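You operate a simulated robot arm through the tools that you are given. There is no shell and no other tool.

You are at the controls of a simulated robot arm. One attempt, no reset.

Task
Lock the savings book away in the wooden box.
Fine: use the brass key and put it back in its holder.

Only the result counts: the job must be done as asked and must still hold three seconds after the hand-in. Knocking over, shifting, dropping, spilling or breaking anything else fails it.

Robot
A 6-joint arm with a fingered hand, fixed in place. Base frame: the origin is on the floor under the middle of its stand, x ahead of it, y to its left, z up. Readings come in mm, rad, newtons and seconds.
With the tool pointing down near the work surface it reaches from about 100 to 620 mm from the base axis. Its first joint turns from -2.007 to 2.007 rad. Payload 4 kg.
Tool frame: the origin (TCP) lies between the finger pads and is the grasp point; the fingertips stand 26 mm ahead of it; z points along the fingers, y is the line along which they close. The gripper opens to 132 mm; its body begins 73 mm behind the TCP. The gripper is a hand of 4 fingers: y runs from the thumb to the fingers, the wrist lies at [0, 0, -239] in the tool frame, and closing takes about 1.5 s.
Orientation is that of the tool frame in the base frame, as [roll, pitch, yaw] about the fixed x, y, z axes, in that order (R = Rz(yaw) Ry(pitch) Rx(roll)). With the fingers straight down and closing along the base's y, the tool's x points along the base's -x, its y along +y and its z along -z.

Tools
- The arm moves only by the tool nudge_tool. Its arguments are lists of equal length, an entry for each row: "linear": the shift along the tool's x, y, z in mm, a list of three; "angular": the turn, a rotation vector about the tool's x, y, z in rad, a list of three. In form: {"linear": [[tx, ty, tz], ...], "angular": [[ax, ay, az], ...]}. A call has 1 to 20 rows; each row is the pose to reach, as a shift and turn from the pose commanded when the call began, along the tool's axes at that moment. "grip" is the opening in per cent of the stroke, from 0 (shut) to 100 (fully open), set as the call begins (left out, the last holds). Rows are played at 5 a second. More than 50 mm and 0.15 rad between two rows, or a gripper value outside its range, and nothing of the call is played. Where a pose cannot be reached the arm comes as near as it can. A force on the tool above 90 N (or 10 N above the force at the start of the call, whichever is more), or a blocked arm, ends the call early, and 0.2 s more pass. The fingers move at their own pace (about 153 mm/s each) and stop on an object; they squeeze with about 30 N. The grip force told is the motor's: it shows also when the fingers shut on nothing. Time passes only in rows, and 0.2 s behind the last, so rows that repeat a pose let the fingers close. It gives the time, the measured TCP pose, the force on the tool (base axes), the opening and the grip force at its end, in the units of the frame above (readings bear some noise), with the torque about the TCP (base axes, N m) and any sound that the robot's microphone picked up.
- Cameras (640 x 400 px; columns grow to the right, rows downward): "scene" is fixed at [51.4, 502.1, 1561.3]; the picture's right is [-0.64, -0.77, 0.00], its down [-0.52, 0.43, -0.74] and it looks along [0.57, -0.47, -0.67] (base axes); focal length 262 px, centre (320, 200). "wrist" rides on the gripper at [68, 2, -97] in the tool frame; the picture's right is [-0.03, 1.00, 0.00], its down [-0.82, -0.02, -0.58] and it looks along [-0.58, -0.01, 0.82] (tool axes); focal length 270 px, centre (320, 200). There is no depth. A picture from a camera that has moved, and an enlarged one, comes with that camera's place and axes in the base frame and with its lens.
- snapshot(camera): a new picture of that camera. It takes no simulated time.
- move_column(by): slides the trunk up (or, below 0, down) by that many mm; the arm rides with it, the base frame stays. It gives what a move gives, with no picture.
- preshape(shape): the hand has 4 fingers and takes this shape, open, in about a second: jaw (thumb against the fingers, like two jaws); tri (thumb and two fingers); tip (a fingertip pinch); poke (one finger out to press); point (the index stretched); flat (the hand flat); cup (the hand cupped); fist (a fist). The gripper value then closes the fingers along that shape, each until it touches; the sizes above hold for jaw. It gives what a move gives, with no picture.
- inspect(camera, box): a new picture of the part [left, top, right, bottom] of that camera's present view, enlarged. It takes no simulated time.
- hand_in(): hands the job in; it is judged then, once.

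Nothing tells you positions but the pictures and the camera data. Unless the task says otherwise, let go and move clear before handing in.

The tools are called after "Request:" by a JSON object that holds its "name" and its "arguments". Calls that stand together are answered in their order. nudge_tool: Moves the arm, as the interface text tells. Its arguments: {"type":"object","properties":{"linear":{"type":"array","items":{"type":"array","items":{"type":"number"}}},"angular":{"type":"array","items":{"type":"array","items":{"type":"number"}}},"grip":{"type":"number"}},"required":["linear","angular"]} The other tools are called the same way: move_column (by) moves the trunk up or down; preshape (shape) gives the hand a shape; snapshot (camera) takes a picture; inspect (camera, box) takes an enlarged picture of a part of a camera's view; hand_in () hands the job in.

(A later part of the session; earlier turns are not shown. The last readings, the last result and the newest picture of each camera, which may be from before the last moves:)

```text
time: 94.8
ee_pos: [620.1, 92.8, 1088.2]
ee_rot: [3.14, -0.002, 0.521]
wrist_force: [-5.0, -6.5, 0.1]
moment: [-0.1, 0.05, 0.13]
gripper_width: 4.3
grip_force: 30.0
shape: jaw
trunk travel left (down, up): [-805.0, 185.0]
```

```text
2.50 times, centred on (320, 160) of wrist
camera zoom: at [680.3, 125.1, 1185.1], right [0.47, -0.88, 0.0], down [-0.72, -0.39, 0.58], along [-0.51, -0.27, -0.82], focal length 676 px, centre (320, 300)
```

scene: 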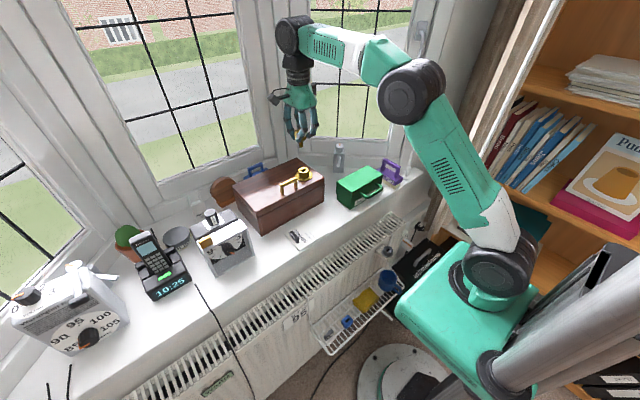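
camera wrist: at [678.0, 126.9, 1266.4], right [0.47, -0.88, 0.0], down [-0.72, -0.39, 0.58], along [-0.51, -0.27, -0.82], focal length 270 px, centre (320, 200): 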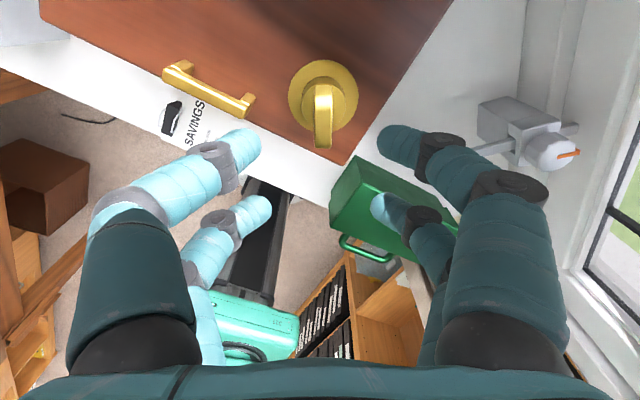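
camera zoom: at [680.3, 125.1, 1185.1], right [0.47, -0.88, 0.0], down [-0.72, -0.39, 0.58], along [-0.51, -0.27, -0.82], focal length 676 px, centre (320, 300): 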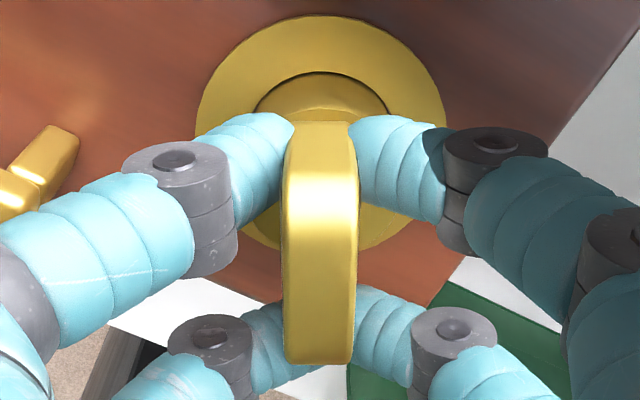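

The far pair slid past the end again, so the hand needs to go further forward. I'll reopen, move +3 mm along tool x and 2 mm up, and close again.

Request:
{"name": "nudge_tool", "arguments": {"linear": [[0, 0, 0], [0, 0, 0], [0, 0, 0], [1.5, 0, -1], [3.2, 0, -2], [3.2, 0, -2]], "angular": [[0, 0, 0], [0, 0, 0], [0, 0, 0], [0, 0, 0], [0, 0, 0], [0, 0, 0]], "grip": 35}}

Request:
{"name": "inspect", "arguments": {"camera": "wrist", "box": [240, 80, 400, 240]}}

```text
time: 96.2
ee_pos: [623.2, 96.6, 1090.3]
ee_rot: [3.141, 0.001, 0.521]
wrist_force: [0.5, -0.1, -1.3]
moment: [0.0, 0.0, 0.01]
gripper_width: 45.7
grip_force: 0.0
shape: jaw
trunk travel left (down, up): [-805.0, 185.0]
```

```text
2.50 times, centred on (320, 160) of wrist
camera zoom: at [683.9, 128.8, 1186.2], right [0.48, -0.88, 0.0], down [-0.72, -0.39, 0.58], along [-0.51, -0.27, -0.82], focal length 676 px, centre (320, 300)
```

zoom: 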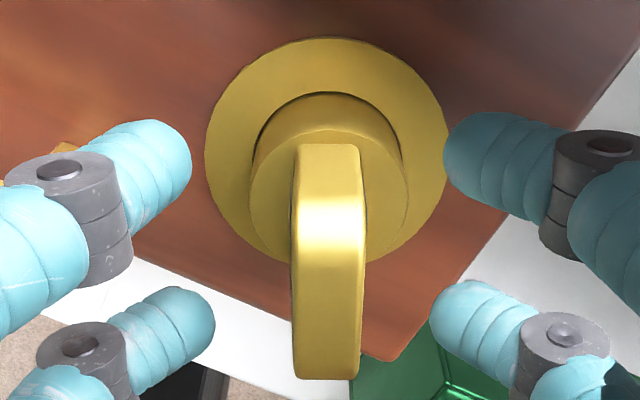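

Now it's about 1 mm past centre in the other direction, so I'll split the difference, correct sideways and close gently.

Request:
{"name": "nudge_tool", "arguments": {"linear": [[-0.8, 1.3, 0], [-0.8, 1.3, 0]], "angular": [[0, 0, 0], [0, 0, 0]]}}

Request:
{"name": "nudge_tool", "arguments": {"linear": [[0, 0, 0], [0, 0, 0], [0, 0, 0], [0, 0, 0], [0, 0, 0], [0, 0, 0], [0, 0, 0]], "angular": [[0, 0, 0], [0, 0, 0], [0, 0, 0], [0, 0, 0], [0, 0, 0], [0, 0, 0], [0, 0, 0]], "grip": 7}}

Request:
{"name": "inspect", "arguments": {"camera": "wrist", "box": [240, 80, 400, 240]}}

```text
time: 96.8
ee_pos: [623.9, 94.5, 1090.4]
ee_rot: [-3.142, 0.0, 0.52]
wrist_force: [0.1, 0.2, 1.1]
moment: [-0.01, 0.0, 0.0]
gripper_width: 45.5
grip_force: 0.1
shape: jaw
trunk travel left (down, up): [-805.0, 185.0]
```

```text
time: 98.4
ee_pos: [625.2, 94.4, 1090.1]
ee_rot: [3.141, 0.001, 0.52]
wrist_force: [-0.7, 0.7, 0.1]
moment: [0.02, -0.01, 0.01]
gripper_width: 9.7
grip_force: 0.0
shape: jaw
trunk travel left (down, up): [-805.0, 185.0]
```

```text
2.50 times, centred on (320, 160) of wrist
camera zoom: at [684.3, 127.0, 1186.0], right [0.48, -0.88, 0.0], down [-0.72, -0.39, 0.58], along [-0.51, -0.27, -0.82], focal length 676 px, centre (320, 300)
```

zoom: 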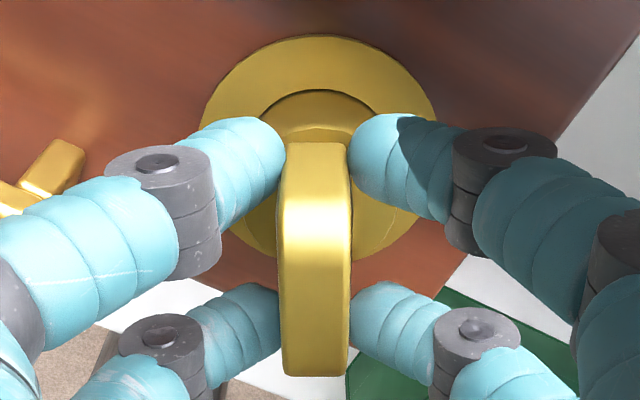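

Both pairs sit symmetrically beside the bow. I'll squeeze to 5%.

Request:
{"name": "nudge_tool", "arguments": {"linear": [[0, 0, 0], [0, 0, 0], [0, 0, 0], [0, 0, 0]], "angular": [[0, 0, 0], [0, 0, 0], [0, 0, 0], [0, 0, 0]], "grip": 5}}

Request:
{"name": "inspect", "arguments": {"camera": "wrist", "box": [240, 80, 400, 240]}}

```text
time: 99.4
ee_pos: [624.0, 94.0, 1089.0]
ee_rot: [3.141, 0.0, 0.522]
wrist_force: [-0.3, -0.7, -3.7]
moment: [0.03, 0.0, 0.03]
gripper_width: 6.3
grip_force: 29.9
shape: jaw
trunk travel left (down, up): [-805.0, 185.0]
```

```text
2.50 times, centred on (320, 160) of wrist
camera zoom: at [684.6, 126.8, 1185.7], right [0.48, -0.88, 0.0], down [-0.72, -0.39, 0.58], along [-0.51, -0.27, -0.82], focal length 676 px, centre (320, 300)
```

zoom: 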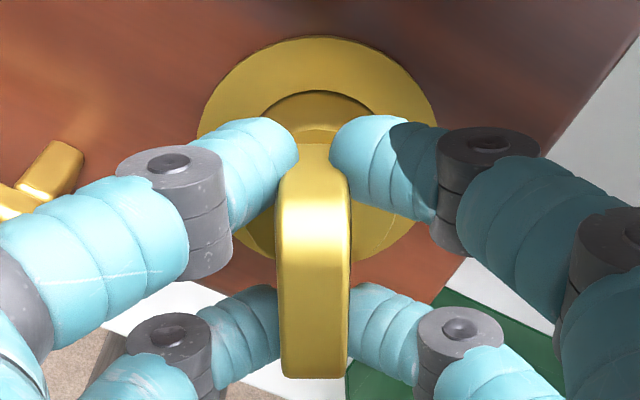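

That's the same corner grip as before. I'll lift the key straight up slowly.

Request:
{"name": "nudge_tool", "arguments": {"linear": [[0, 0, -2], [0, 0, -5], [0, 0, -9], [0, 0, -14], [0, 0, -14]], "angular": [[0, 0, 0], [0, 0, 0], [0, 0, 0], [0, 0, 0], [0, 0, 0]]}}

Request:
{"name": "inspect", "arguments": {"camera": "scene", "box": [285, 140, 325, 180]}}

Request:
{"name": "inspect", "arguments": {"camera": "wrist", "box": [240, 80, 400, 240]}}

```text
time: 100.6
ee_pos: [629.1, 93.5, 1099.7]
ee_rot: [-3.14, 0.002, 0.519]
wrist_force: [22.7, 3.4, -26.2]
moment: [-0.17, 0.01, 0.08]
gripper_width: 5.0
grip_force: 29.9
shape: jaw
trunk travel left (down, up): [-805.0, 185.0]
```

```text
10.00 times, centred on (305, 160) of scene
camera zoom: at [51.4, 502.1, 1561.3], right [-0.64, -0.77, 0.0], down [-0.52, 0.43, -0.74], along [0.57, -0.47, -0.67], focal length 2619 px, centre (470, 600)
```

zoom: 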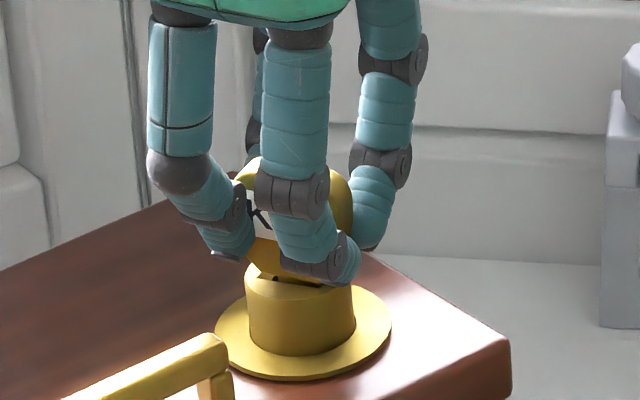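

```text
2.50 times, centred on (320, 160) of wrist
camera zoom: at [689.1, 127.2, 1195.3], right [0.48, -0.88, 0.0], down [-0.72, -0.39, 0.58], along [-0.51, -0.27, -0.81], focal length 676 px, centre (320, 300)
```

zoom: 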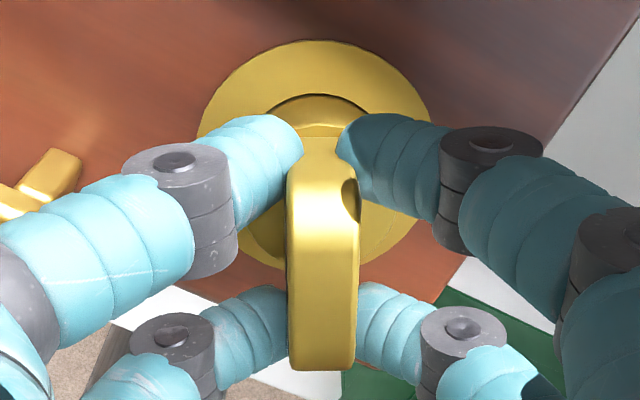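

The downward pull rose to 26 N and the lid seems to lift along with the key, so the key is held captive while turned. I'll lower it back at once.

Request:
{"name": "nudge_tool", "arguments": {"linear": [[0, 0, 5], [0, 0, 9], [0, 0, 12], [0, 0, 14], [0, 0, 14]], "angular": [[0, 0, 0], [0, 0, 0], [0, 0, 0], [0, 0, 0], [0, 0, 0]]}}

Request:
{"name": "inspect", "arguments": {"camera": "scene", "box": [225, 150, 335, 250]}}

Request:
{"name": "inspect", "arguments": {"camera": "wrist", "box": [240, 80, 400, 240]}}

```text
time: 101.8
ee_pos: [623.5, 94.2, 1089.3]
ee_rot: [-3.142, 0.001, 0.521]
wrist_force: [7.2, 0.3, -2.0]
moment: [0.0, -0.29, -0.01]
gripper_width: 5.5
grip_force: 30.2
shape: jaw
trunk travel left (down, up): [-805.0, 185.0]
```

```text
4.00 times, centred on (280, 200) of scene
camera zoom: at [51.4, 502.1, 1561.3], right [-0.64, -0.77, 0.0], down [-0.52, 0.43, -0.74], along [0.57, -0.47, -0.67], focal length 1048 px, centre (480, 200)
```

zoom: 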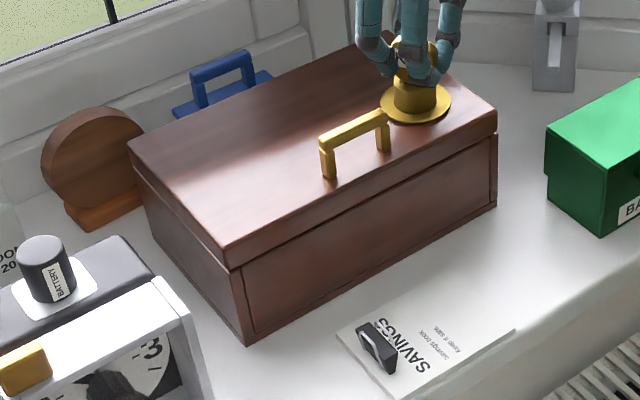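

```text
2.50 times, centred on (320, 160) of wrist
camera zoom: at [683.9, 127.3, 1185.4], right [0.48, -0.88, 0.0], down [-0.72, -0.39, 0.58], along [-0.51, -0.27, -0.82], focal length 676 px, centre (320, 300)
```

zoom: 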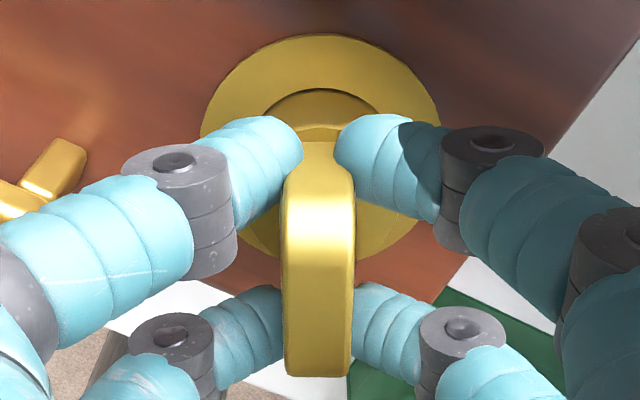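

The lid is shut again and nothing has moved, and since the key is captive when turned, it can stay in the lock while the lid is opened. I'll release it, rise, and go back above the handle.

Request:
{"name": "nudge_tool", "arguments": {"linear": [[0, 0, 0], [0, 0, 0], [0, 0, 0], [0, 0, -10], [0, 0, -35], [0, 0, -65], [0, 0, -90], [0, 0, -90]], "angular": [[0, 0, 0], [0, 0, 0], [0, 0, 0], [0, 0, 0], [0, 0, 0], [0, 0, 0], [0, 0, 0], [0, 0, 0]], "grip": 40}}

Request:
{"name": "nudge_tool", "arguments": {"linear": [[0, 0, 0], [0, 0, 0], [0, 0, 0], [0, 0, 0], [0, 0, 0], [0, 0, 0], [0, 0, 0], [0, 0, 0], [0, 0, 0]], "angular": [[0, 0, -0.13], [0, 0, -0.26], [0, 0, -0.39], [0, 0, -0.52], [0, 0, -0.65], [0, 0, -0.78], [0, 0, -0.91], [0, 0, -1.05], [0, 0, -1.05]]}}

Request:
{"name": "snapshot", "arguments": {"camera": "scene"}}

Request:
{"name": "inspect", "arguments": {"camera": "scene", "box": [285, 140, 325, 180]}}

```text
time: 103.6
ee_pos: [623.0, 93.7, 1179.8]
ee_rot: [-3.141, 0.0, 0.522]
wrist_force: [0.5, -0.2, -0.2]
moment: [0.02, -0.02, -0.02]
gripper_width: 52.3
grip_force: 0.0
shape: jaw
trunk travel left (down, up): [-805.0, 185.0]
```

```text
time: 105.6
ee_pos: [623.5, 93.6, 1179.5]
ee_rot: [3.141, 0.001, 1.572]
wrist_force: [0.0, 0.3, 0.1]
moment: [0.02, 0.01, -0.03]
gripper_width: 52.3
grip_force: 0.0
shape: jaw
trunk travel left (down, up): [-805.0, 185.0]
```

```text
taken
```

scene: 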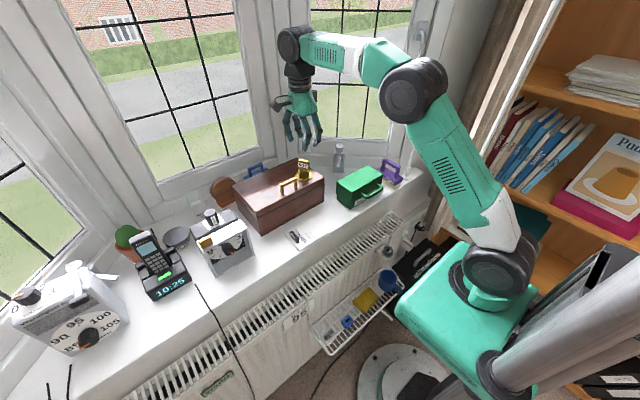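

```text
10.00 times, centred on (305, 160) of scene
camera zoom: at [51.4, 502.1, 1561.3], right [-0.64, -0.77, 0.0], down [-0.52, 0.43, -0.74], along [0.57, -0.47, -0.67], focal length 2619 px, centre (470, 600)
```

zoom: 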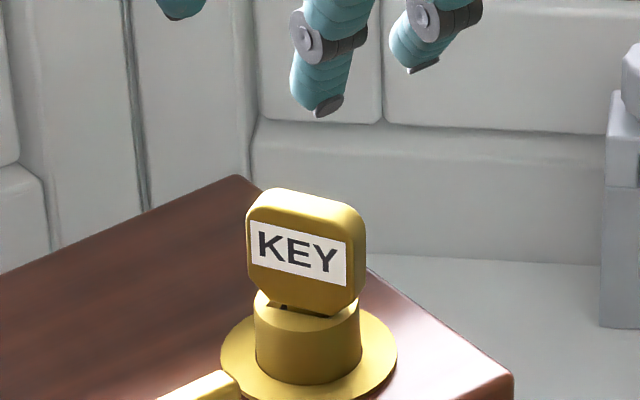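

The key stays in place. I'll now test in free air how far forward the hand can reach at this height, staying well above the lid.

Request:
{"name": "nudge_tool", "arguments": {"linear": [[27, 26, -5], [54, 52, -10], [82, 78, -15], [82, 78, -15]], "angular": [[0, 0, 0], [0, 0, 0], [0, 0, 0], [0, 0, 0]]}}

Request:
{"name": "snapshot", "arguments": {"camera": "wrist"}}

Request:
{"name": "nudge_tool", "arguments": {"linear": [[0, 20, 0], [0, 40, 0], [0, 40, 0]], "angular": [[0, 0, 0], [0, 0, 0], [0, 0, 0]]}}

Request:
{"name": "snapshot", "arguments": {"camera": "wrist"}}

Request:
{"name": "snapshot", "arguments": {"camera": "scene"}}

```text
time: 106.6
ee_pos: [655.2, 158.1, 1176.1]
ee_rot: [3.141, 0.0, 1.571]
wrist_force: [0.4, 0.7, -0.4]
moment: [0.0, -0.01, -0.01]
gripper_width: 52.6
grip_force: 0.2
shape: jaw
out of reach, approached as far as the arm can: row 2, 3, 4
trunk travel left (down, up): [-805.0, 185.0]
```

```text
taken
camera wrist: at [657.9, 227.4, 1273.6], right [1.0, -0.03, 0.0], down [-0.02, -0.82, 0.58], along [-0.02, -0.58, -0.82], focal length 270 px, centre (320, 200)
```

wrist: 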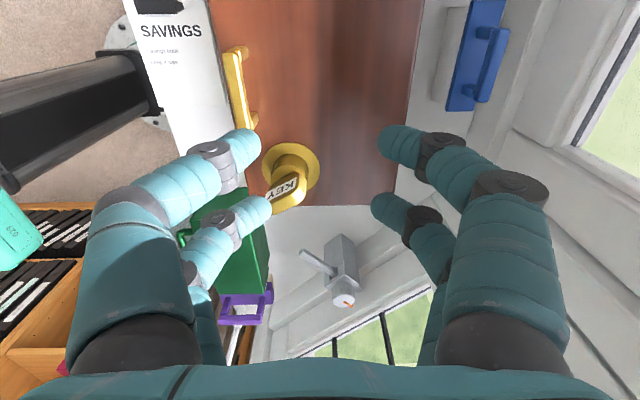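

```text
time: 107.4
ee_pos: [664.5, 151.8, 1164.9]
ee_rot: [-3.139, 0.0, 1.571]
wrist_force: [0.0, 0.5, 0.1]
moment: [-0.01, 0.03, -0.03]
gripper_width: 52.3
grip_force: 0.0
shape: jaw
out of reach, approached as far as the arm can: row 1, 2, 3
trunk travel left (down, up): [-805.0, 185.0]
```

```text
taken
camera wrist: at [666.7, 220.4, 1260.9], right [1.0, -0.03, 0.0], down [-0.02, -0.82, 0.58], along [-0.01, -0.58, -0.82], focal length 270 px, centre (320, 200)
```

wrist: 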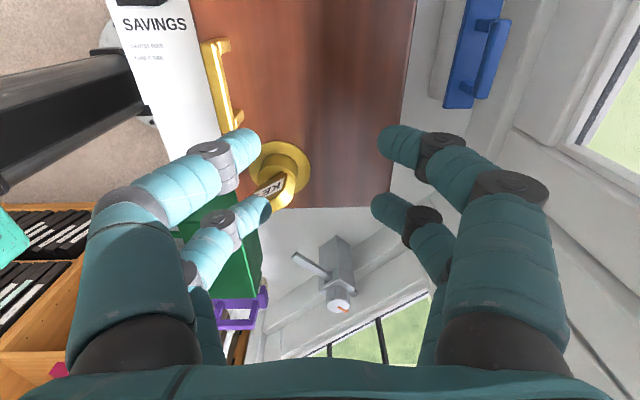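

```text
taken
```

scene: 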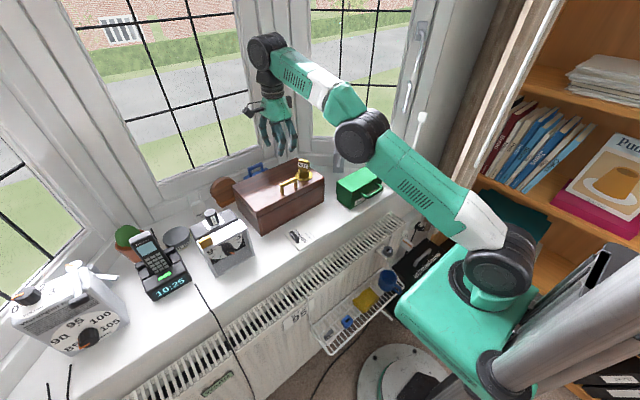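

With a vertical hand the arm reaches only to about x=664, not enough to swing the lid over. My plan is to raise the trunk fully and grip the handle by its two ends from the front with the hand tilted forward, so the handle can pivot as the lid opens. First I'll back off, raise the trunk and turn the hand to close along y.

Request:
{"name": "nudge_tool", "arguments": {"linear": [[4, -35, 0], [8, -70, 0], [13, -105, 0], [18, -140, 0], [18, -160, 0], [18, -160, 0]], "angular": [[0, 0, 0], [0, 0, 0], [0, 0, 0], [0, 0, 0], [0, 0, 0], [0, 0, 0]]}}

Request:
{"name": "move_column", "arguments": {"by": 185}}

Request:
{"name": "nudge_tool", "arguments": {"linear": [[0, 0, 0], [0, 0, 0], [0, 0, 0], [0, 0, 0], [0, 0, 0], [0, 0, 0], [0, 0, 0], [0, 0, 0], [0, 0, 0], [0, 0, 0], [0, 0, 0], [0, 0, 0]], "angular": [[0, 0, -0.143], [0, 0, -0.286], [0, 0, -0.429], [0, 0, -0.572], [0, 0, -0.715], [0, 0, -0.858], [0, 0, -1.001], [0, 0, -1.144], [0, 0, -1.287], [0, 0, -1.43], [0, 0, -1.5708], [0, 0, -1.5708]]}}

Request:
{"name": "snapshot", "arguments": {"camera": "wrist"}}

Request:
{"name": "snapshot", "arguments": {"camera": "scene"}}

```text
time: 108.8
ee_pos: [509.3, 175.2, 1166.3]
ee_rot: [-3.139, -0.001, 1.569]
wrist_force: [0.4, -0.5, -0.6]
moment: [-0.03, -0.02, 0.0]
gripper_width: 52.4
grip_force: 0.1
shape: jaw
trunk travel left (down, up): [-805.0, 185.0]
```

```text
time: 110.8
ee_pos: [508.5, 172.8, 1349.5]
ee_rot: [3.141, -0.001, 1.571]
wrist_force: [0.0, 0.0, 0.5]
moment: [-0.04, 0.02, -0.03]
gripper_width: 52.6
grip_force: 0.0
shape: jaw
trunk travel left (down, up): [-990.0, 0.0]
```

```text
time: 113.4
ee_pos: [509.3, 172.3, 1350.7]
ee_rot: [3.141, 0.001, -3.14]
wrist_force: [1.0, -0.7, -0.1]
moment: [0.02, -0.02, 0.01]
gripper_width: 52.6
grip_force: 0.0
shape: jaw
trunk travel left (down, up): [-990.0, 0.0]
```

```text
taken
camera wrist: at [441.1, 175.2, 1447.2], right [0.02, 1.0, 0.0], down [0.82, -0.02, 0.58], along [0.58, -0.01, -0.82], focal length 270 px, centre (320, 200)
```

wrist: 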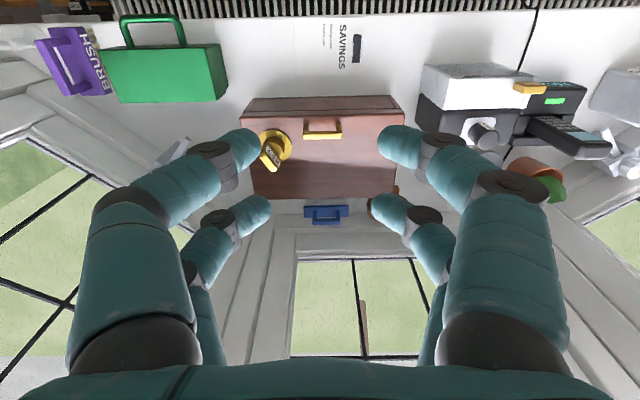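

```text
taken
```

scene: 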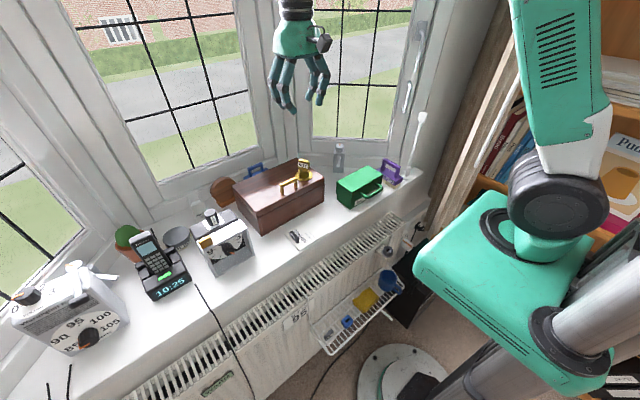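

The hand is now at z≈1350 with standard orientation, where y reads laterally in the wrist view. I'll measure the handle's ends precisely from here.

Request:
{"name": "inspect", "arguments": {"camera": "wrist", "box": [230, 80, 410, 220]}}

Request:
{"name": "inspect", "arguments": {"camera": "wrist", "box": [290, 105, 350, 150]}}

```text
2.86 times, centred on (320, 150) of wrist
camera zoom: at [441.1, 175.2, 1447.2], right [0.02, 1.0, 0.0], down [0.82, -0.02, 0.58], along [0.58, -0.01, -0.82], focal length 772 px, centre (320, 343)
```

zoom: 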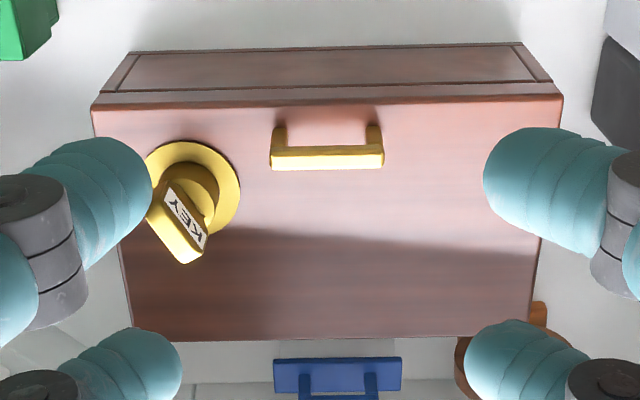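

```text
8.89 times, centred on (320, 128) of wrist
camera zoom: at [441.1, 175.2, 1447.2], right [0.02, 1.0, 0.0], down [0.82, -0.02, 0.58], along [0.58, -0.01, -0.82], focal length 2402 px, centre (320, 844)
```

zoom: 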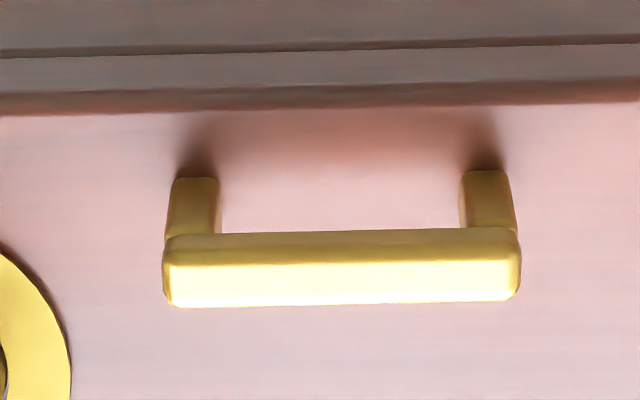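

The handle bar is centred at (595.5, 175, 1061) and 59 mm long. I'll tilt the hand forward by about 80° here in free air, before approaching from the front.

Request:
{"name": "nudge_tool", "arguments": {"linear": [[9, 0, 0], [18, 0, 0], [27, 0, 0], [36, 0, 0], [45, 0, 0], [54, 0, 0], [63, 0, 0], [72, 0, 0], [81, 0, 0], [90, 0, 0], [90, 0, 0]], "angular": [[0, -0.14, 0], [0, -0.28, 0], [0, -0.42, 0], [0, -0.56, 0], [0, -0.7, 0], [0, -0.84, 0], [0, -0.98, 0], [0, -1.12, 0], [0, -1.26, 0], [0, -1.4, 0], [0, -1.4, 0]], "grip": 52}}

Request:
{"name": "snapshot", "arguments": {"camera": "scene"}}

Request:
{"name": "snapshot", "arguments": {"camera": "wrist"}}

```text
time: 115.8
ee_pos: [439.8, 205.0, 1371.9]
ee_rot: [3.137, 1.4, 3.135]
wrist_force: [0.6, 1.1, -0.2]
moment: [-0.01, 0.02, 0.01]
gripper_width: 68.2
grip_force: 0.0
shape: jaw
out of reach, approached as far as the arm can: row 9, 10, 11
trunk travel left (down, up): [-990.0, 0.0]
```

```text
taken
```

scene: 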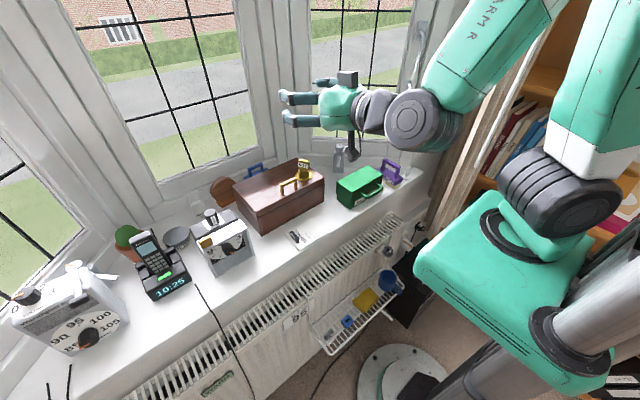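

```text
taken
camera wrist: at [332.6, 206.9, 1319.8], right [0.01, 1.0, 0.03], down [-0.43, -0.02, 0.9], along [0.9, -0.02, 0.43], focal length 270 px, centre (320, 200)
```

wrist: 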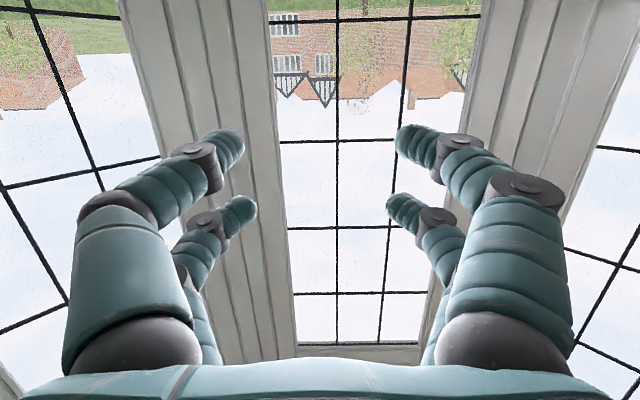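

The hand points forward now, though the wrist was a bit too close to the base. I'll bring it down and forward to just in front of the handle at its height.

Request:
{"name": "nudge_tool", "arguments": {"linear": [[34, -4, 13], [68, -8, 27], [102, -12, 40], [136, -15, 54], [170, -19, 67], [204, -23, 81], [238, -27, 94], [272, -30, 105], [272, -30, 105]], "angular": [[0, 0, 0], [0, 0, 0], [0, 0, 0], [0, 0, 0], [0, 0, 0], [0, 0, 0], [0, 0, 0], [0, 0, 0], [0, 0, 0]]}}

Request:
{"name": "snapshot", "arguments": {"camera": "scene"}}

Request:
{"name": "snapshot", "arguments": {"camera": "wrist"}}

```text
time: 117.8
ee_pos: [495.5, 175.9, 1084.0]
ee_rot: [3.137, 1.399, 3.137]
wrist_force: [0.4, 0.2, -0.4]
moment: [-0.01, -0.01, 0.01]
gripper_width: 68.1
grip_force: 0.0
shape: jaw
out of reach, approached as far as the arm can: row 1, 2, 3, 4, 5, 6
trunk travel left (down, up): [-990.0, 0.0]
```

```text
taken
```

scene: 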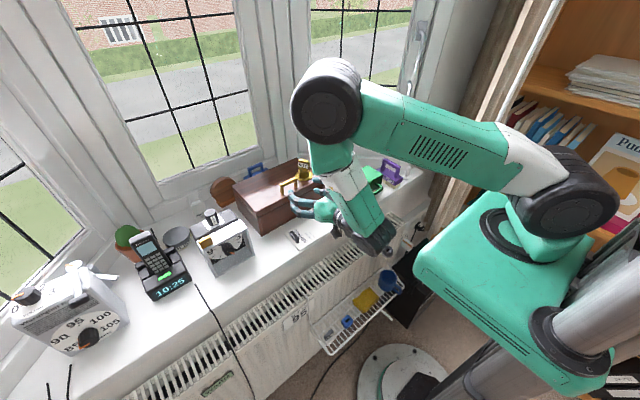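

```text
taken
camera wrist: at [388.2, 177.6, 1032.7], right [0.0, 1.0, 0.03], down [-0.43, -0.02, 0.9], along [0.9, -0.02, 0.43], focal length 270 px, centre (320, 200)
```

wrist: 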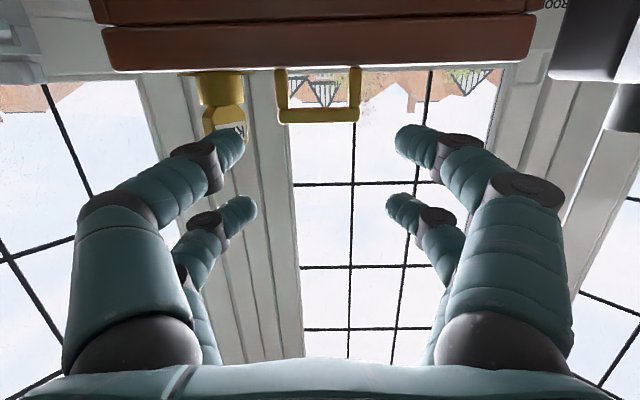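

This view from the tilted hand shows the handle straight ahead, nicely centred. I'll advance 60 mm toward it and check alignment.

Request:
{"name": "nudge_tool", "arguments": {"linear": [[-3, -1, 20], [-6, -1, 40], [-8.2, -1.1, 59], [-8.2, -1.1, 59]], "angular": [[0, 0, 0], [0, 0, 0], [0, 0, 0], [0, 0, 0]]}}

Request:
{"name": "snapshot", "arguments": {"camera": "wrist"}}

Request:
{"name": "inspect", "arguments": {"camera": "scene", "box": [250, 140, 350, 240]}}

```text
time: 118.8
ee_pos: [554.9, 174.4, 1081.2]
ee_rot: [3.14, 1.399, 3.141]
wrist_force: [0.1, 0.7, 0.3]
moment: [0.02, 0.02, -0.02]
gripper_width: 67.9
grip_force: 0.0
shape: jaw
trunk travel left (down, up): [-990.0, 0.0]
```

```text
taken
camera wrist: at [447.3, 176.0, 1029.2], right [0.0, 1.0, 0.02], down [-0.43, -0.02, 0.9], along [0.9, -0.02, 0.43], focal length 270 px, centre (320, 200)
```

wrist: 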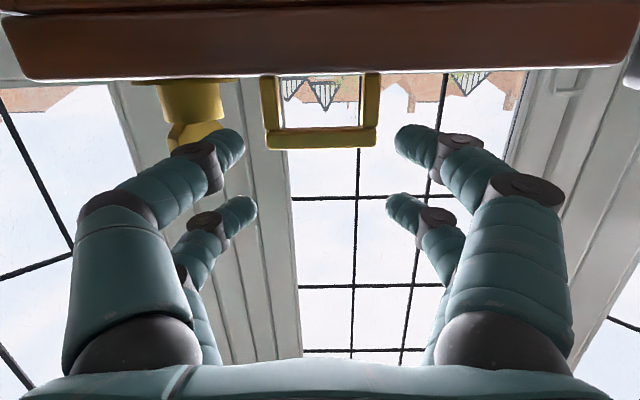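

```text
4.00 times, centred on (300, 190) of scene
camera zoom: at [51.4, 502.1, 1561.3], right [-0.64, -0.77, 0.0], down [-0.52, 0.43, -0.74], along [0.57, -0.47, -0.67], focal length 1048 px, centre (400, 240)
```

zoom: 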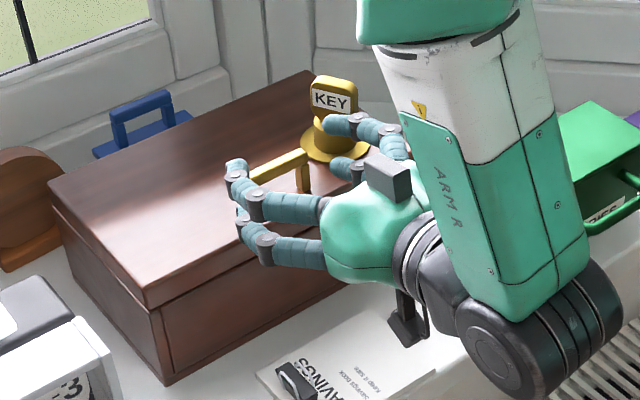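

The bar lies right between the two leading fingertips with clearance on both sides. I'll advance the last 28 mm.

Request:
{"name": "nudge_tool", "arguments": {"linear": [[-1.5, 0.4, 8], [-3.2, 0.4, 16], [-5, 0.4, 24], [-5.7, 0.4, 28], [-5.7, 0.4, 28]], "angular": [[0, 0, 0], [0, 0, 0], [0, 0, 0], [0, 0, 0], [0, 0, 0]]}}

Request:
{"name": "snapshot", "arguments": {"camera": "wrist"}}

Request:
{"name": "inspect", "arguments": {"camera": "scene", "box": [270, 145, 330, 205]}}

```text
time: 120.0
ee_pos: [583.6, 172.3, 1082.5]
ee_rot: [3.141, 1.399, -3.141]
wrist_force: [-0.3, -0.3, -0.4]
moment: [0.0, -0.01, 0.02]
gripper_width: 68.1
grip_force: 0.1
shape: jaw
trunk travel left (down, up): [-990.0, 0.0]
```

```text
taken
camera wrist: at [477.8, 174.7, 1030.4], right [0.0, 1.0, 0.02], down [-0.43, -0.02, 0.9], along [0.9, -0.01, 0.43], focal length 270 px, centre (320, 200)
```

wrist: 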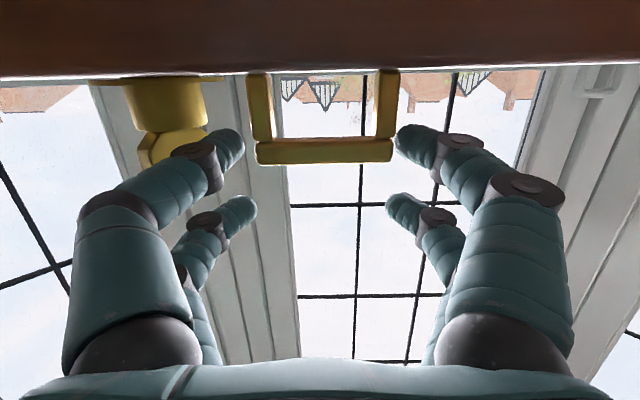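

```text
6.67 times, centred on (300, 175) of scene
camera zoom: at [51.4, 502.1, 1561.3], right [-0.64, -0.77, 0.0], down [-0.52, 0.43, -0.74], along [0.57, -0.47, -0.67], focal length 1746 px, centre (453, 367)
```

zoom: 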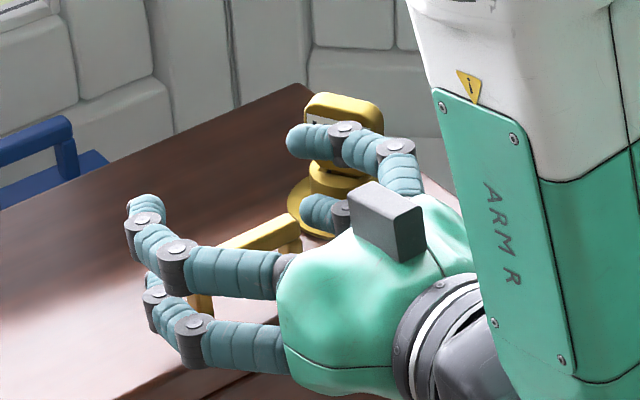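

The bar is between the tips, about 2 mm off centre. I'll correct in y and close to 38% to pinch the bar's ends.

Request:
{"name": "nudge_tool", "arguments": {"linear": [[0, 2, 0], [0, 2, 0]], "angular": [[0, 0, 0], [0, 0, 0]]}}

Request:
{"name": "nudge_tool", "arguments": {"linear": [[0, 0, 0], [0, 0, 0], [0, 0, 0], [0, 0, 0]], "angular": [[0, 0, 0], [0, 0, 0], [0, 0, 0], [0, 0, 0]], "grip": 38}}

Request:
{"name": "snapshot", "arguments": {"camera": "wrist"}}

Request:
{"name": "inspect", "arguments": {"camera": "scene", "box": [270, 145, 330, 205]}}

```text
time: 120.6
ee_pos: [584.5, 174.5, 1081.9]
ee_rot: [-3.14, 1.399, -3.142]
wrist_force: [0.0, 0.0, -0.4]
moment: [-0.01, 0.02, 0.0]
gripper_width: 68.4
grip_force: 0.1
shape: jaw
trunk travel left (down, up): [-990.0, 0.0]
```

```text
time: 121.6
ee_pos: [585.7, 174.1, 1082.7]
ee_rot: [3.141, 1.401, -3.141]
wrist_force: [1.8, -0.2, -0.2]
moment: [0.01, -0.06, -0.04]
gripper_width: 30.7
grip_force: 29.9
shape: jaw
trunk travel left (down, up): [-990.0, 0.0]
```

```text
taken
camera wrist: at [478.0, 176.7, 1030.8], right [0.0, 1.0, 0.03], down [-0.43, -0.02, 0.9], along [0.9, -0.02, 0.43], focal length 270 px, centre (320, 200)
```

wrist: 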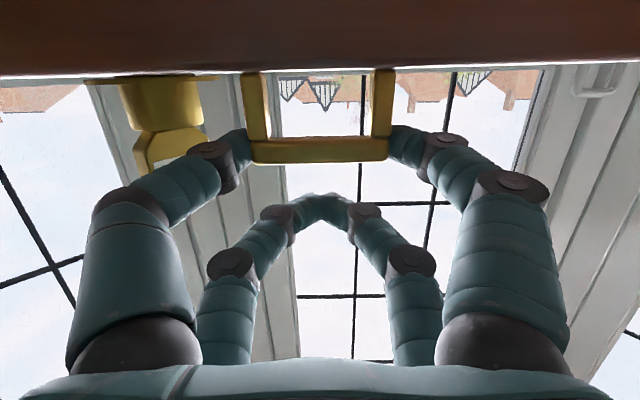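

```text
6.67 times, centred on (300, 175) of scene
camera zoom: at [51.4, 502.1, 1561.3], right [-0.64, -0.77, 0.0], down [-0.52, 0.43, -0.74], along [0.57, -0.47, -0.67], focal length 1746 px, centre (453, 367)
```

zoom: 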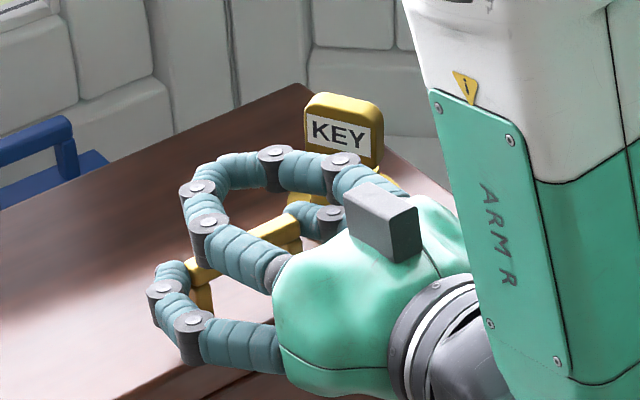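

The lower finger pair pinches the bar's ends with 30 N, forming a pivot, and the upper pair closed above it out of the way. I'll start swinging the lid up along its arc, about 10° first, and check the forces.

Request:
{"name": "nudge_tool", "arguments": {"linear": [[-6.3, 0, 1.4], [-12.6, 0, 3.1], [-18.9, 0, 5.1], [-25, 0, 7.3], [-25, 0, 7.3]], "angular": [[0, 0, 0], [0, 0, 0], [0, 0, 0], [0, 0, 0], [0, 0, 0]]}}

Request:
{"name": "snapshot", "arguments": {"camera": "wrist"}}

Request:
{"name": "inspect", "arguments": {"camera": "scene", "box": [220, 130, 340, 250]}}

```text
time: 122.8
ee_pos: [597.3, 174.2, 1106.3]
ee_rot: [-3.138, 1.4, -3.139]
wrist_force: [0.1, 1.5, -5.0]
moment: [0.0, 0.07, 0.03]
gripper_width: 30.6
grip_force: 30.2
shape: jaw
trunk travel left (down, up): [-990.0, 0.0]
```

```text
taken
camera wrist: at [490.2, 176.4, 1054.5], right [0.0, 1.0, 0.02], down [-0.43, -0.02, 0.9], along [0.9, -0.01, 0.43], focal length 270 px, centre (320, 200)
```

wrist: 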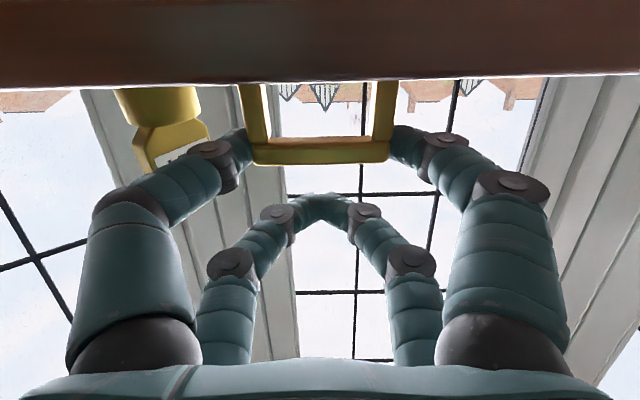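

```text
3.33 times, centred on (280, 190) of scene
camera zoom: at [51.4, 502.1, 1561.3], right [-0.64, -0.77, 0.0], down [-0.52, 0.43, -0.74], along [0.57, -0.47, -0.67], focal length 873 px, centre (453, 233)
```

zoom: 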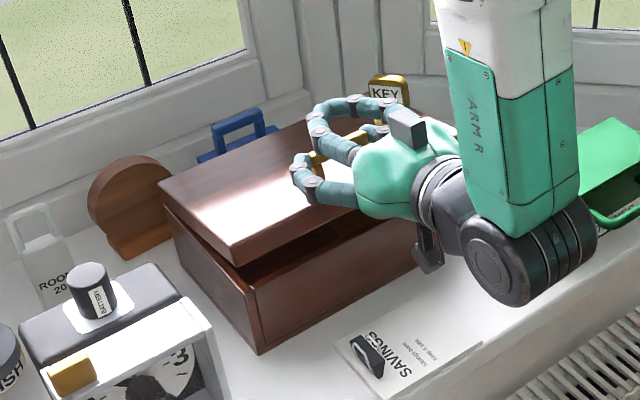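

The lid opens smoothly, with only about 5 N at the handle. I'll continue to roughly 30°.

Request:
{"name": "nudge_tool", "arguments": {"linear": [[-6.1, 0, 2.5], [-12, 0, 5.2], [-17.8, 0, 8.3], [-23.4, 0, 11.6], [-28.9, 0, 15.1], [-34.2, 0, 18.9], [-39.4, 0, 22.9], [-44.3, 0, 27.0], [-44.3, 0, 27.0]], "angular": [[0, 0, 0], [0, 0, 0], [0, 0, 0], [0, 0, 0], [0, 0, 0], [0, 0, 0], [0, 0, 0], [0, 0, 0], [0, 0, 0]]}}

Request:
{"name": "snapshot", "arguments": {"camera": "wrist"}}

Request:
{"name": "inspect", "arguments": {"camera": "scene", "box": [220, 110, 360, 250]}}

```text
time: 124.8
ee_pos: [631.5, 174.9, 1145.2]
ee_rot: [-3.139, 1.399, -3.14]
wrist_force: [2.0, -2.7, -9.6]
moment: [-0.17, 0.17, -0.07]
gripper_width: 31.1
grip_force: 29.8
shape: jaw
trunk travel left (down, up): [-990.0, 0.0]
```

```text
taken
camera wrist: at [524.8, 176.9, 1093.2], right [0.01, 1.0, 0.02], down [-0.43, -0.02, 0.9], along [0.9, -0.02, 0.43], focal length 270 px, centre (320, 200)
```

wrist: 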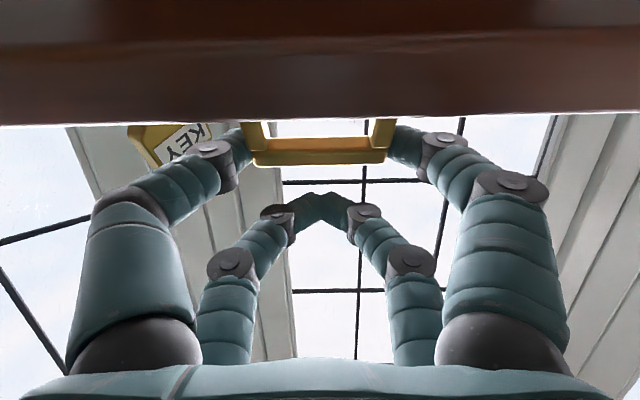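

```text
2.86 times, centred on (290, 180) of scene
camera zoom: at [51.4, 502.1, 1561.3], right [-0.64, -0.77, 0.0], down [-0.52, 0.43, -0.74], along [0.57, -0.47, -0.67], focal length 748 px, centre (406, 257)
```

zoom: 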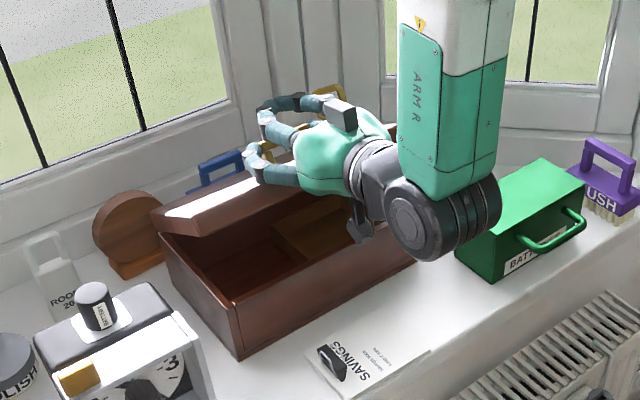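

The lid is at about 30° and the box interior is visible. I'll keep following the arc to about 50°, easing the hand's tilt as the lid rises.

Request:
{"name": "nudge_tool", "arguments": {"linear": [[-5.4, 0, 5.3], [-10.6, 0, 10.9], [-15.4, 0, 16.5], [-20.1, 0, 22.5], [-24.5, 0, 28.6], [-28.6, 0, 34.9], [-32.6, 0, 41.8], [-36.3, 0, 48.9], [-36.3, 0, 48.9]], "angular": [[0, 0.045, 0], [0, 0.0908, 0], [0, 0.134, 0], [0, 0.178, 0], [0, 0.222, 0], [0, 0.2653, 0], [0, 0.326, 0], [0, 0.3875, 0], [0, 0.3875, 0]]}}

Request:
{"name": "snapshot", "arguments": {"camera": "wrist"}}

Request:
{"name": "inspect", "arguments": {"camera": "scene", "box": [220, 110, 360, 250]}}

```text
time: 126.8
ee_pos: [684.6, 175.3, 1172.4]
ee_rot: [3.14, 1.011, 3.141]
wrist_force: [1.3, -1.9, -10.5]
moment: [-0.14, 0.13, -0.01]
gripper_width: 30.8
grip_force: 29.8
shape: jaw
trunk travel left (down, up): [-990.0, 0.0]
```

```text
taken
camera wrist: at [566.8, 176.9, 1164.7], right [0.01, 1.0, 0.02], down [-0.05, -0.02, 1.0], along [1.0, -0.02, 0.05], focal length 270 px, centre (320, 200)
```

wrist: 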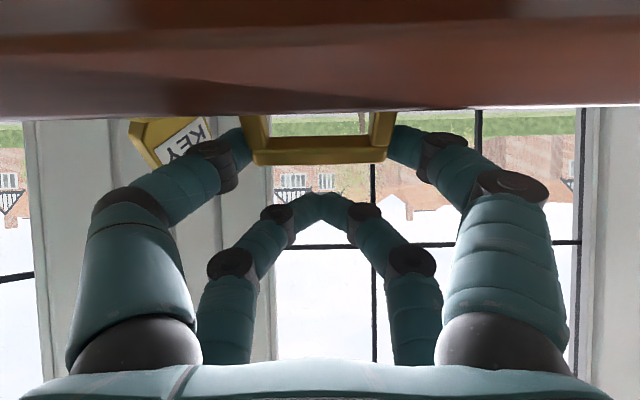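

```text
2.86 times, centred on (290, 180) of scene
camera zoom: at [51.4, 502.1, 1561.3], right [-0.64, -0.77, 0.0], down [-0.52, 0.43, -0.74], along [0.57, -0.47, -0.67], focal length 748 px, centre (406, 257)
```

zoom: 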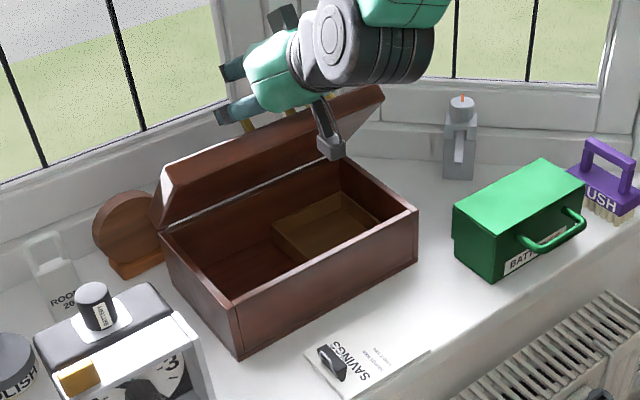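

The lid is at about 50° and the arm is coping well. I'll continue to about 65°.

Request:
{"name": "nudge_tool", "arguments": {"linear": [[-5.6, 0, 5.3], [-11.0, 0, 10.8], [-16.2, 0, 16.6], [-21.1, 0, 22.5], [-25.7, 0, 28.7], [-30.1, 0, 35.1], [-30.1, 0, 35.1]], "angular": [[0, 0.0523, 0], [0, 0.1047, 0], [0, 0.157, 0], [0, 0.2094, 0], [0, 0.2618, 0], [0, 0.3142, 0], [0, 0.3142, 0]]}}

Request:
{"name": "snapshot", "arguments": {"camera": "wrist"}}

Request:
{"name": "inspect", "arguments": {"camera": "scene", "box": [220, 90, 360, 230]}}

```text
time: 128.4
ee_pos: [731.4, 174.6, 1178.6]
ee_rot: [-3.138, 0.696, 3.141]
wrist_force: [-3.1, 1.6, -4.8]
moment: [0.0, 0.09, 0.03]
gripper_width: 30.4
grip_force: 30.2
shape: jaw
out of reach, approached as far as the arm can: row 5, 6
trunk travel left (down, up): [-990.0, 0.0]
```

```text
taken
camera wrist: at [617.1, 176.5, 1208.3], right [0.02, 1.0, 0.01], down [0.26, -0.02, 0.97], along [0.97, -0.02, -0.26], focal length 270 px, centre (320, 200)
```

wrist: 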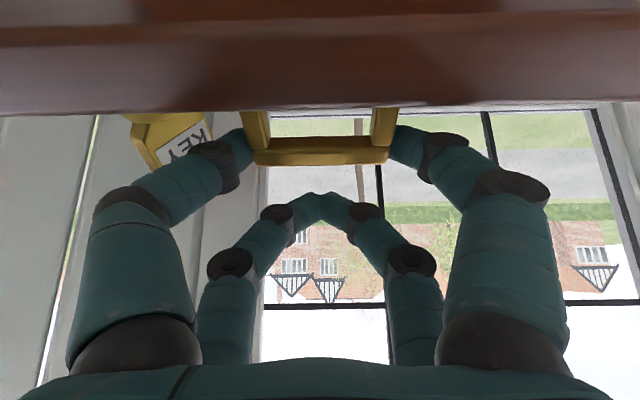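

```text
2.86 times, centred on (290, 160) of scene
camera zoom: at [51.4, 502.1, 1561.3], right [-0.64, -0.77, 0.0], down [-0.52, 0.43, -0.74], along [0.57, -0.47, -0.67], focal length 748 px, centre (406, 314)
```

zoom: 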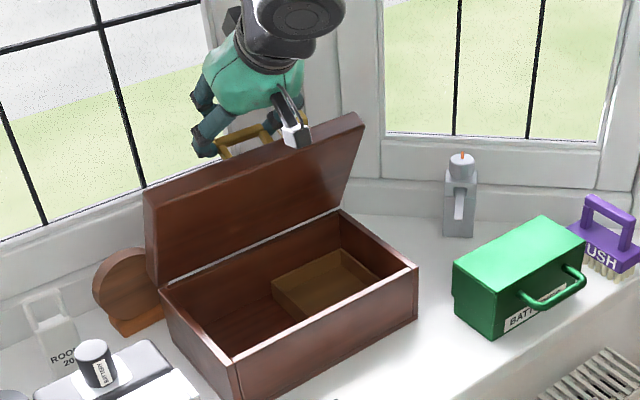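

The lid is at about 65° and the pose was reached. I'll continue to about 75° while keeping the hand leaning forward for reach.

Request:
{"name": "nudge_tool", "arguments": {"linear": [[-5.4, 0, 4.3], [-10.7, 0, 8.7], [-15.7, 0, 13.5], [-20.5, 0, 18.5], [-20.5, 0, 18.5]], "angular": [[0, 0.0175, 0], [0, 0.0349, 0], [0, 0.0524, 0], [0, 0.0698, 0], [0, 0.0698, 0]]}}

Request:
{"name": "inspect", "arguments": {"camera": "scene", "box": [220, 90, 360, 230]}}

Request:
{"name": "snapshot", "arguments": {"camera": "wrist"}}

```text
time: 129.6
ee_pos: [760.2, 174.5, 1177.0]
ee_rot: [-3.139, 0.627, -3.14]
wrist_force: [-2.5, -0.3, -9.6]
moment: [-0.09, 0.1, 0.02]
gripper_width: 30.3
grip_force: 29.6
shape: jaw
trunk travel left (down, up): [-990.0, 0.0]
```

```text
2.86 times, centred on (290, 160) of scene
camera zoom: at [51.4, 502.1, 1561.3], right [-0.64, -0.77, 0.0], down [-0.52, 0.43, -0.74], along [0.57, -0.47, -0.67], focal length 748 px, centre (406, 314)
```

zoom: 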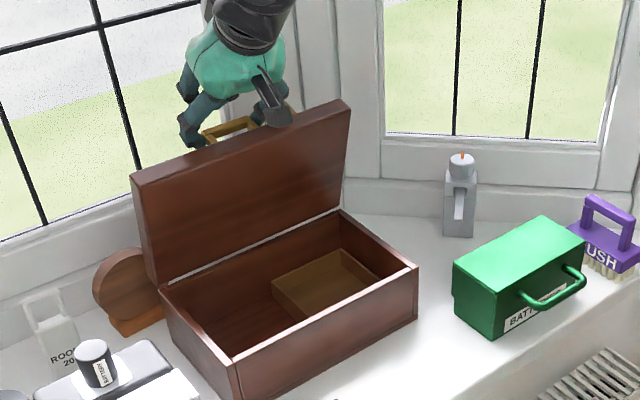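

```text
taken
camera wrist: at [647.3, 176.6, 1215.2], right [0.02, 1.0, 0.01], down [0.32, -0.02, 0.95], along [0.95, -0.02, -0.32], focal length 270 px, centre (320, 200)
```

wrist: 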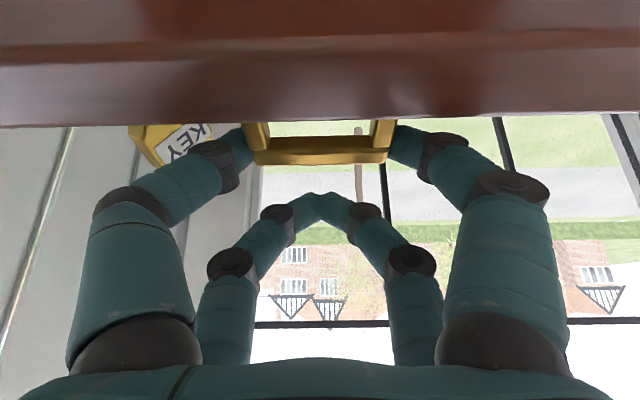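

The lid is at about 75°. I'll carry it over the top to about 90°.

Request:
{"name": "nudge_tool", "arguments": {"linear": [[-5, 0, 4.8], [-9.9, 0, 9.9], [-14.4, 0, 15.1], [-18.7, 0, 20.5], [-22.8, 0, 26.1], [-26.7, 0, 31.9], [-26.7, 0, 31.9]], "angular": [[0, 0.0175, 0], [0, 0.0349, 0], [0, 0.0524, 0], [0, 0.0698, 0], [0, 0.0873, 0], [0, 0.1047, 0], [0, 0.1047, 0]]}}

Request:
{"name": "inspect", "arguments": {"camera": "scene", "box": [220, 90, 360, 230]}}

Request:
{"name": "snapshot", "arguments": {"camera": "wrist"}}

```text
time: 131.2
ee_pos: [799.7, 175.0, 1165.5]
ee_rot: [-3.141, 0.522, -3.14]
wrist_force: [-4.6, -3.1, -11.4]
moment: [-0.17, 0.14, 0.09]
gripper_width: 30.4
grip_force: 30.0
shape: jaw
trunk travel left (down, up): [-990.0, 0.0]
```

```text
2.86 times, centred on (290, 160) of scene
camera zoom: at [51.4, 502.1, 1561.3], right [-0.64, -0.77, 0.0], down [-0.52, 0.43, -0.74], along [0.57, -0.47, -0.67], focal length 748 px, centre (406, 314)
```

zoom: 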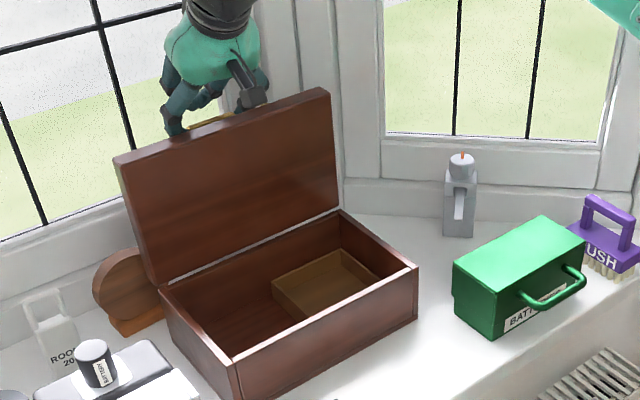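

```text
taken
camera wrist: at [691.7, 176.8, 1216.4], right [0.02, 1.0, 0.01], down [0.42, -0.02, 0.91], along [0.91, -0.02, -0.42], focal length 270 px, centre (320, 200)
```

wrist: 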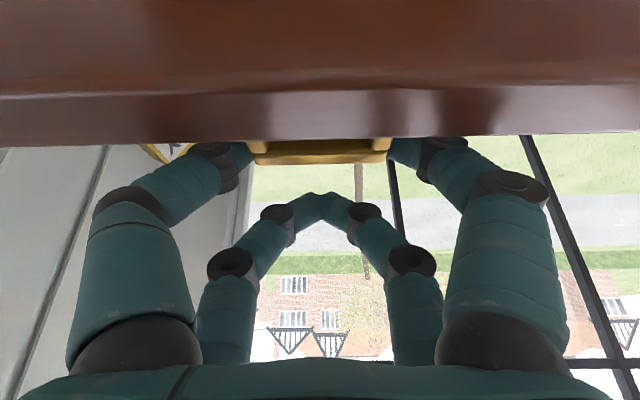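

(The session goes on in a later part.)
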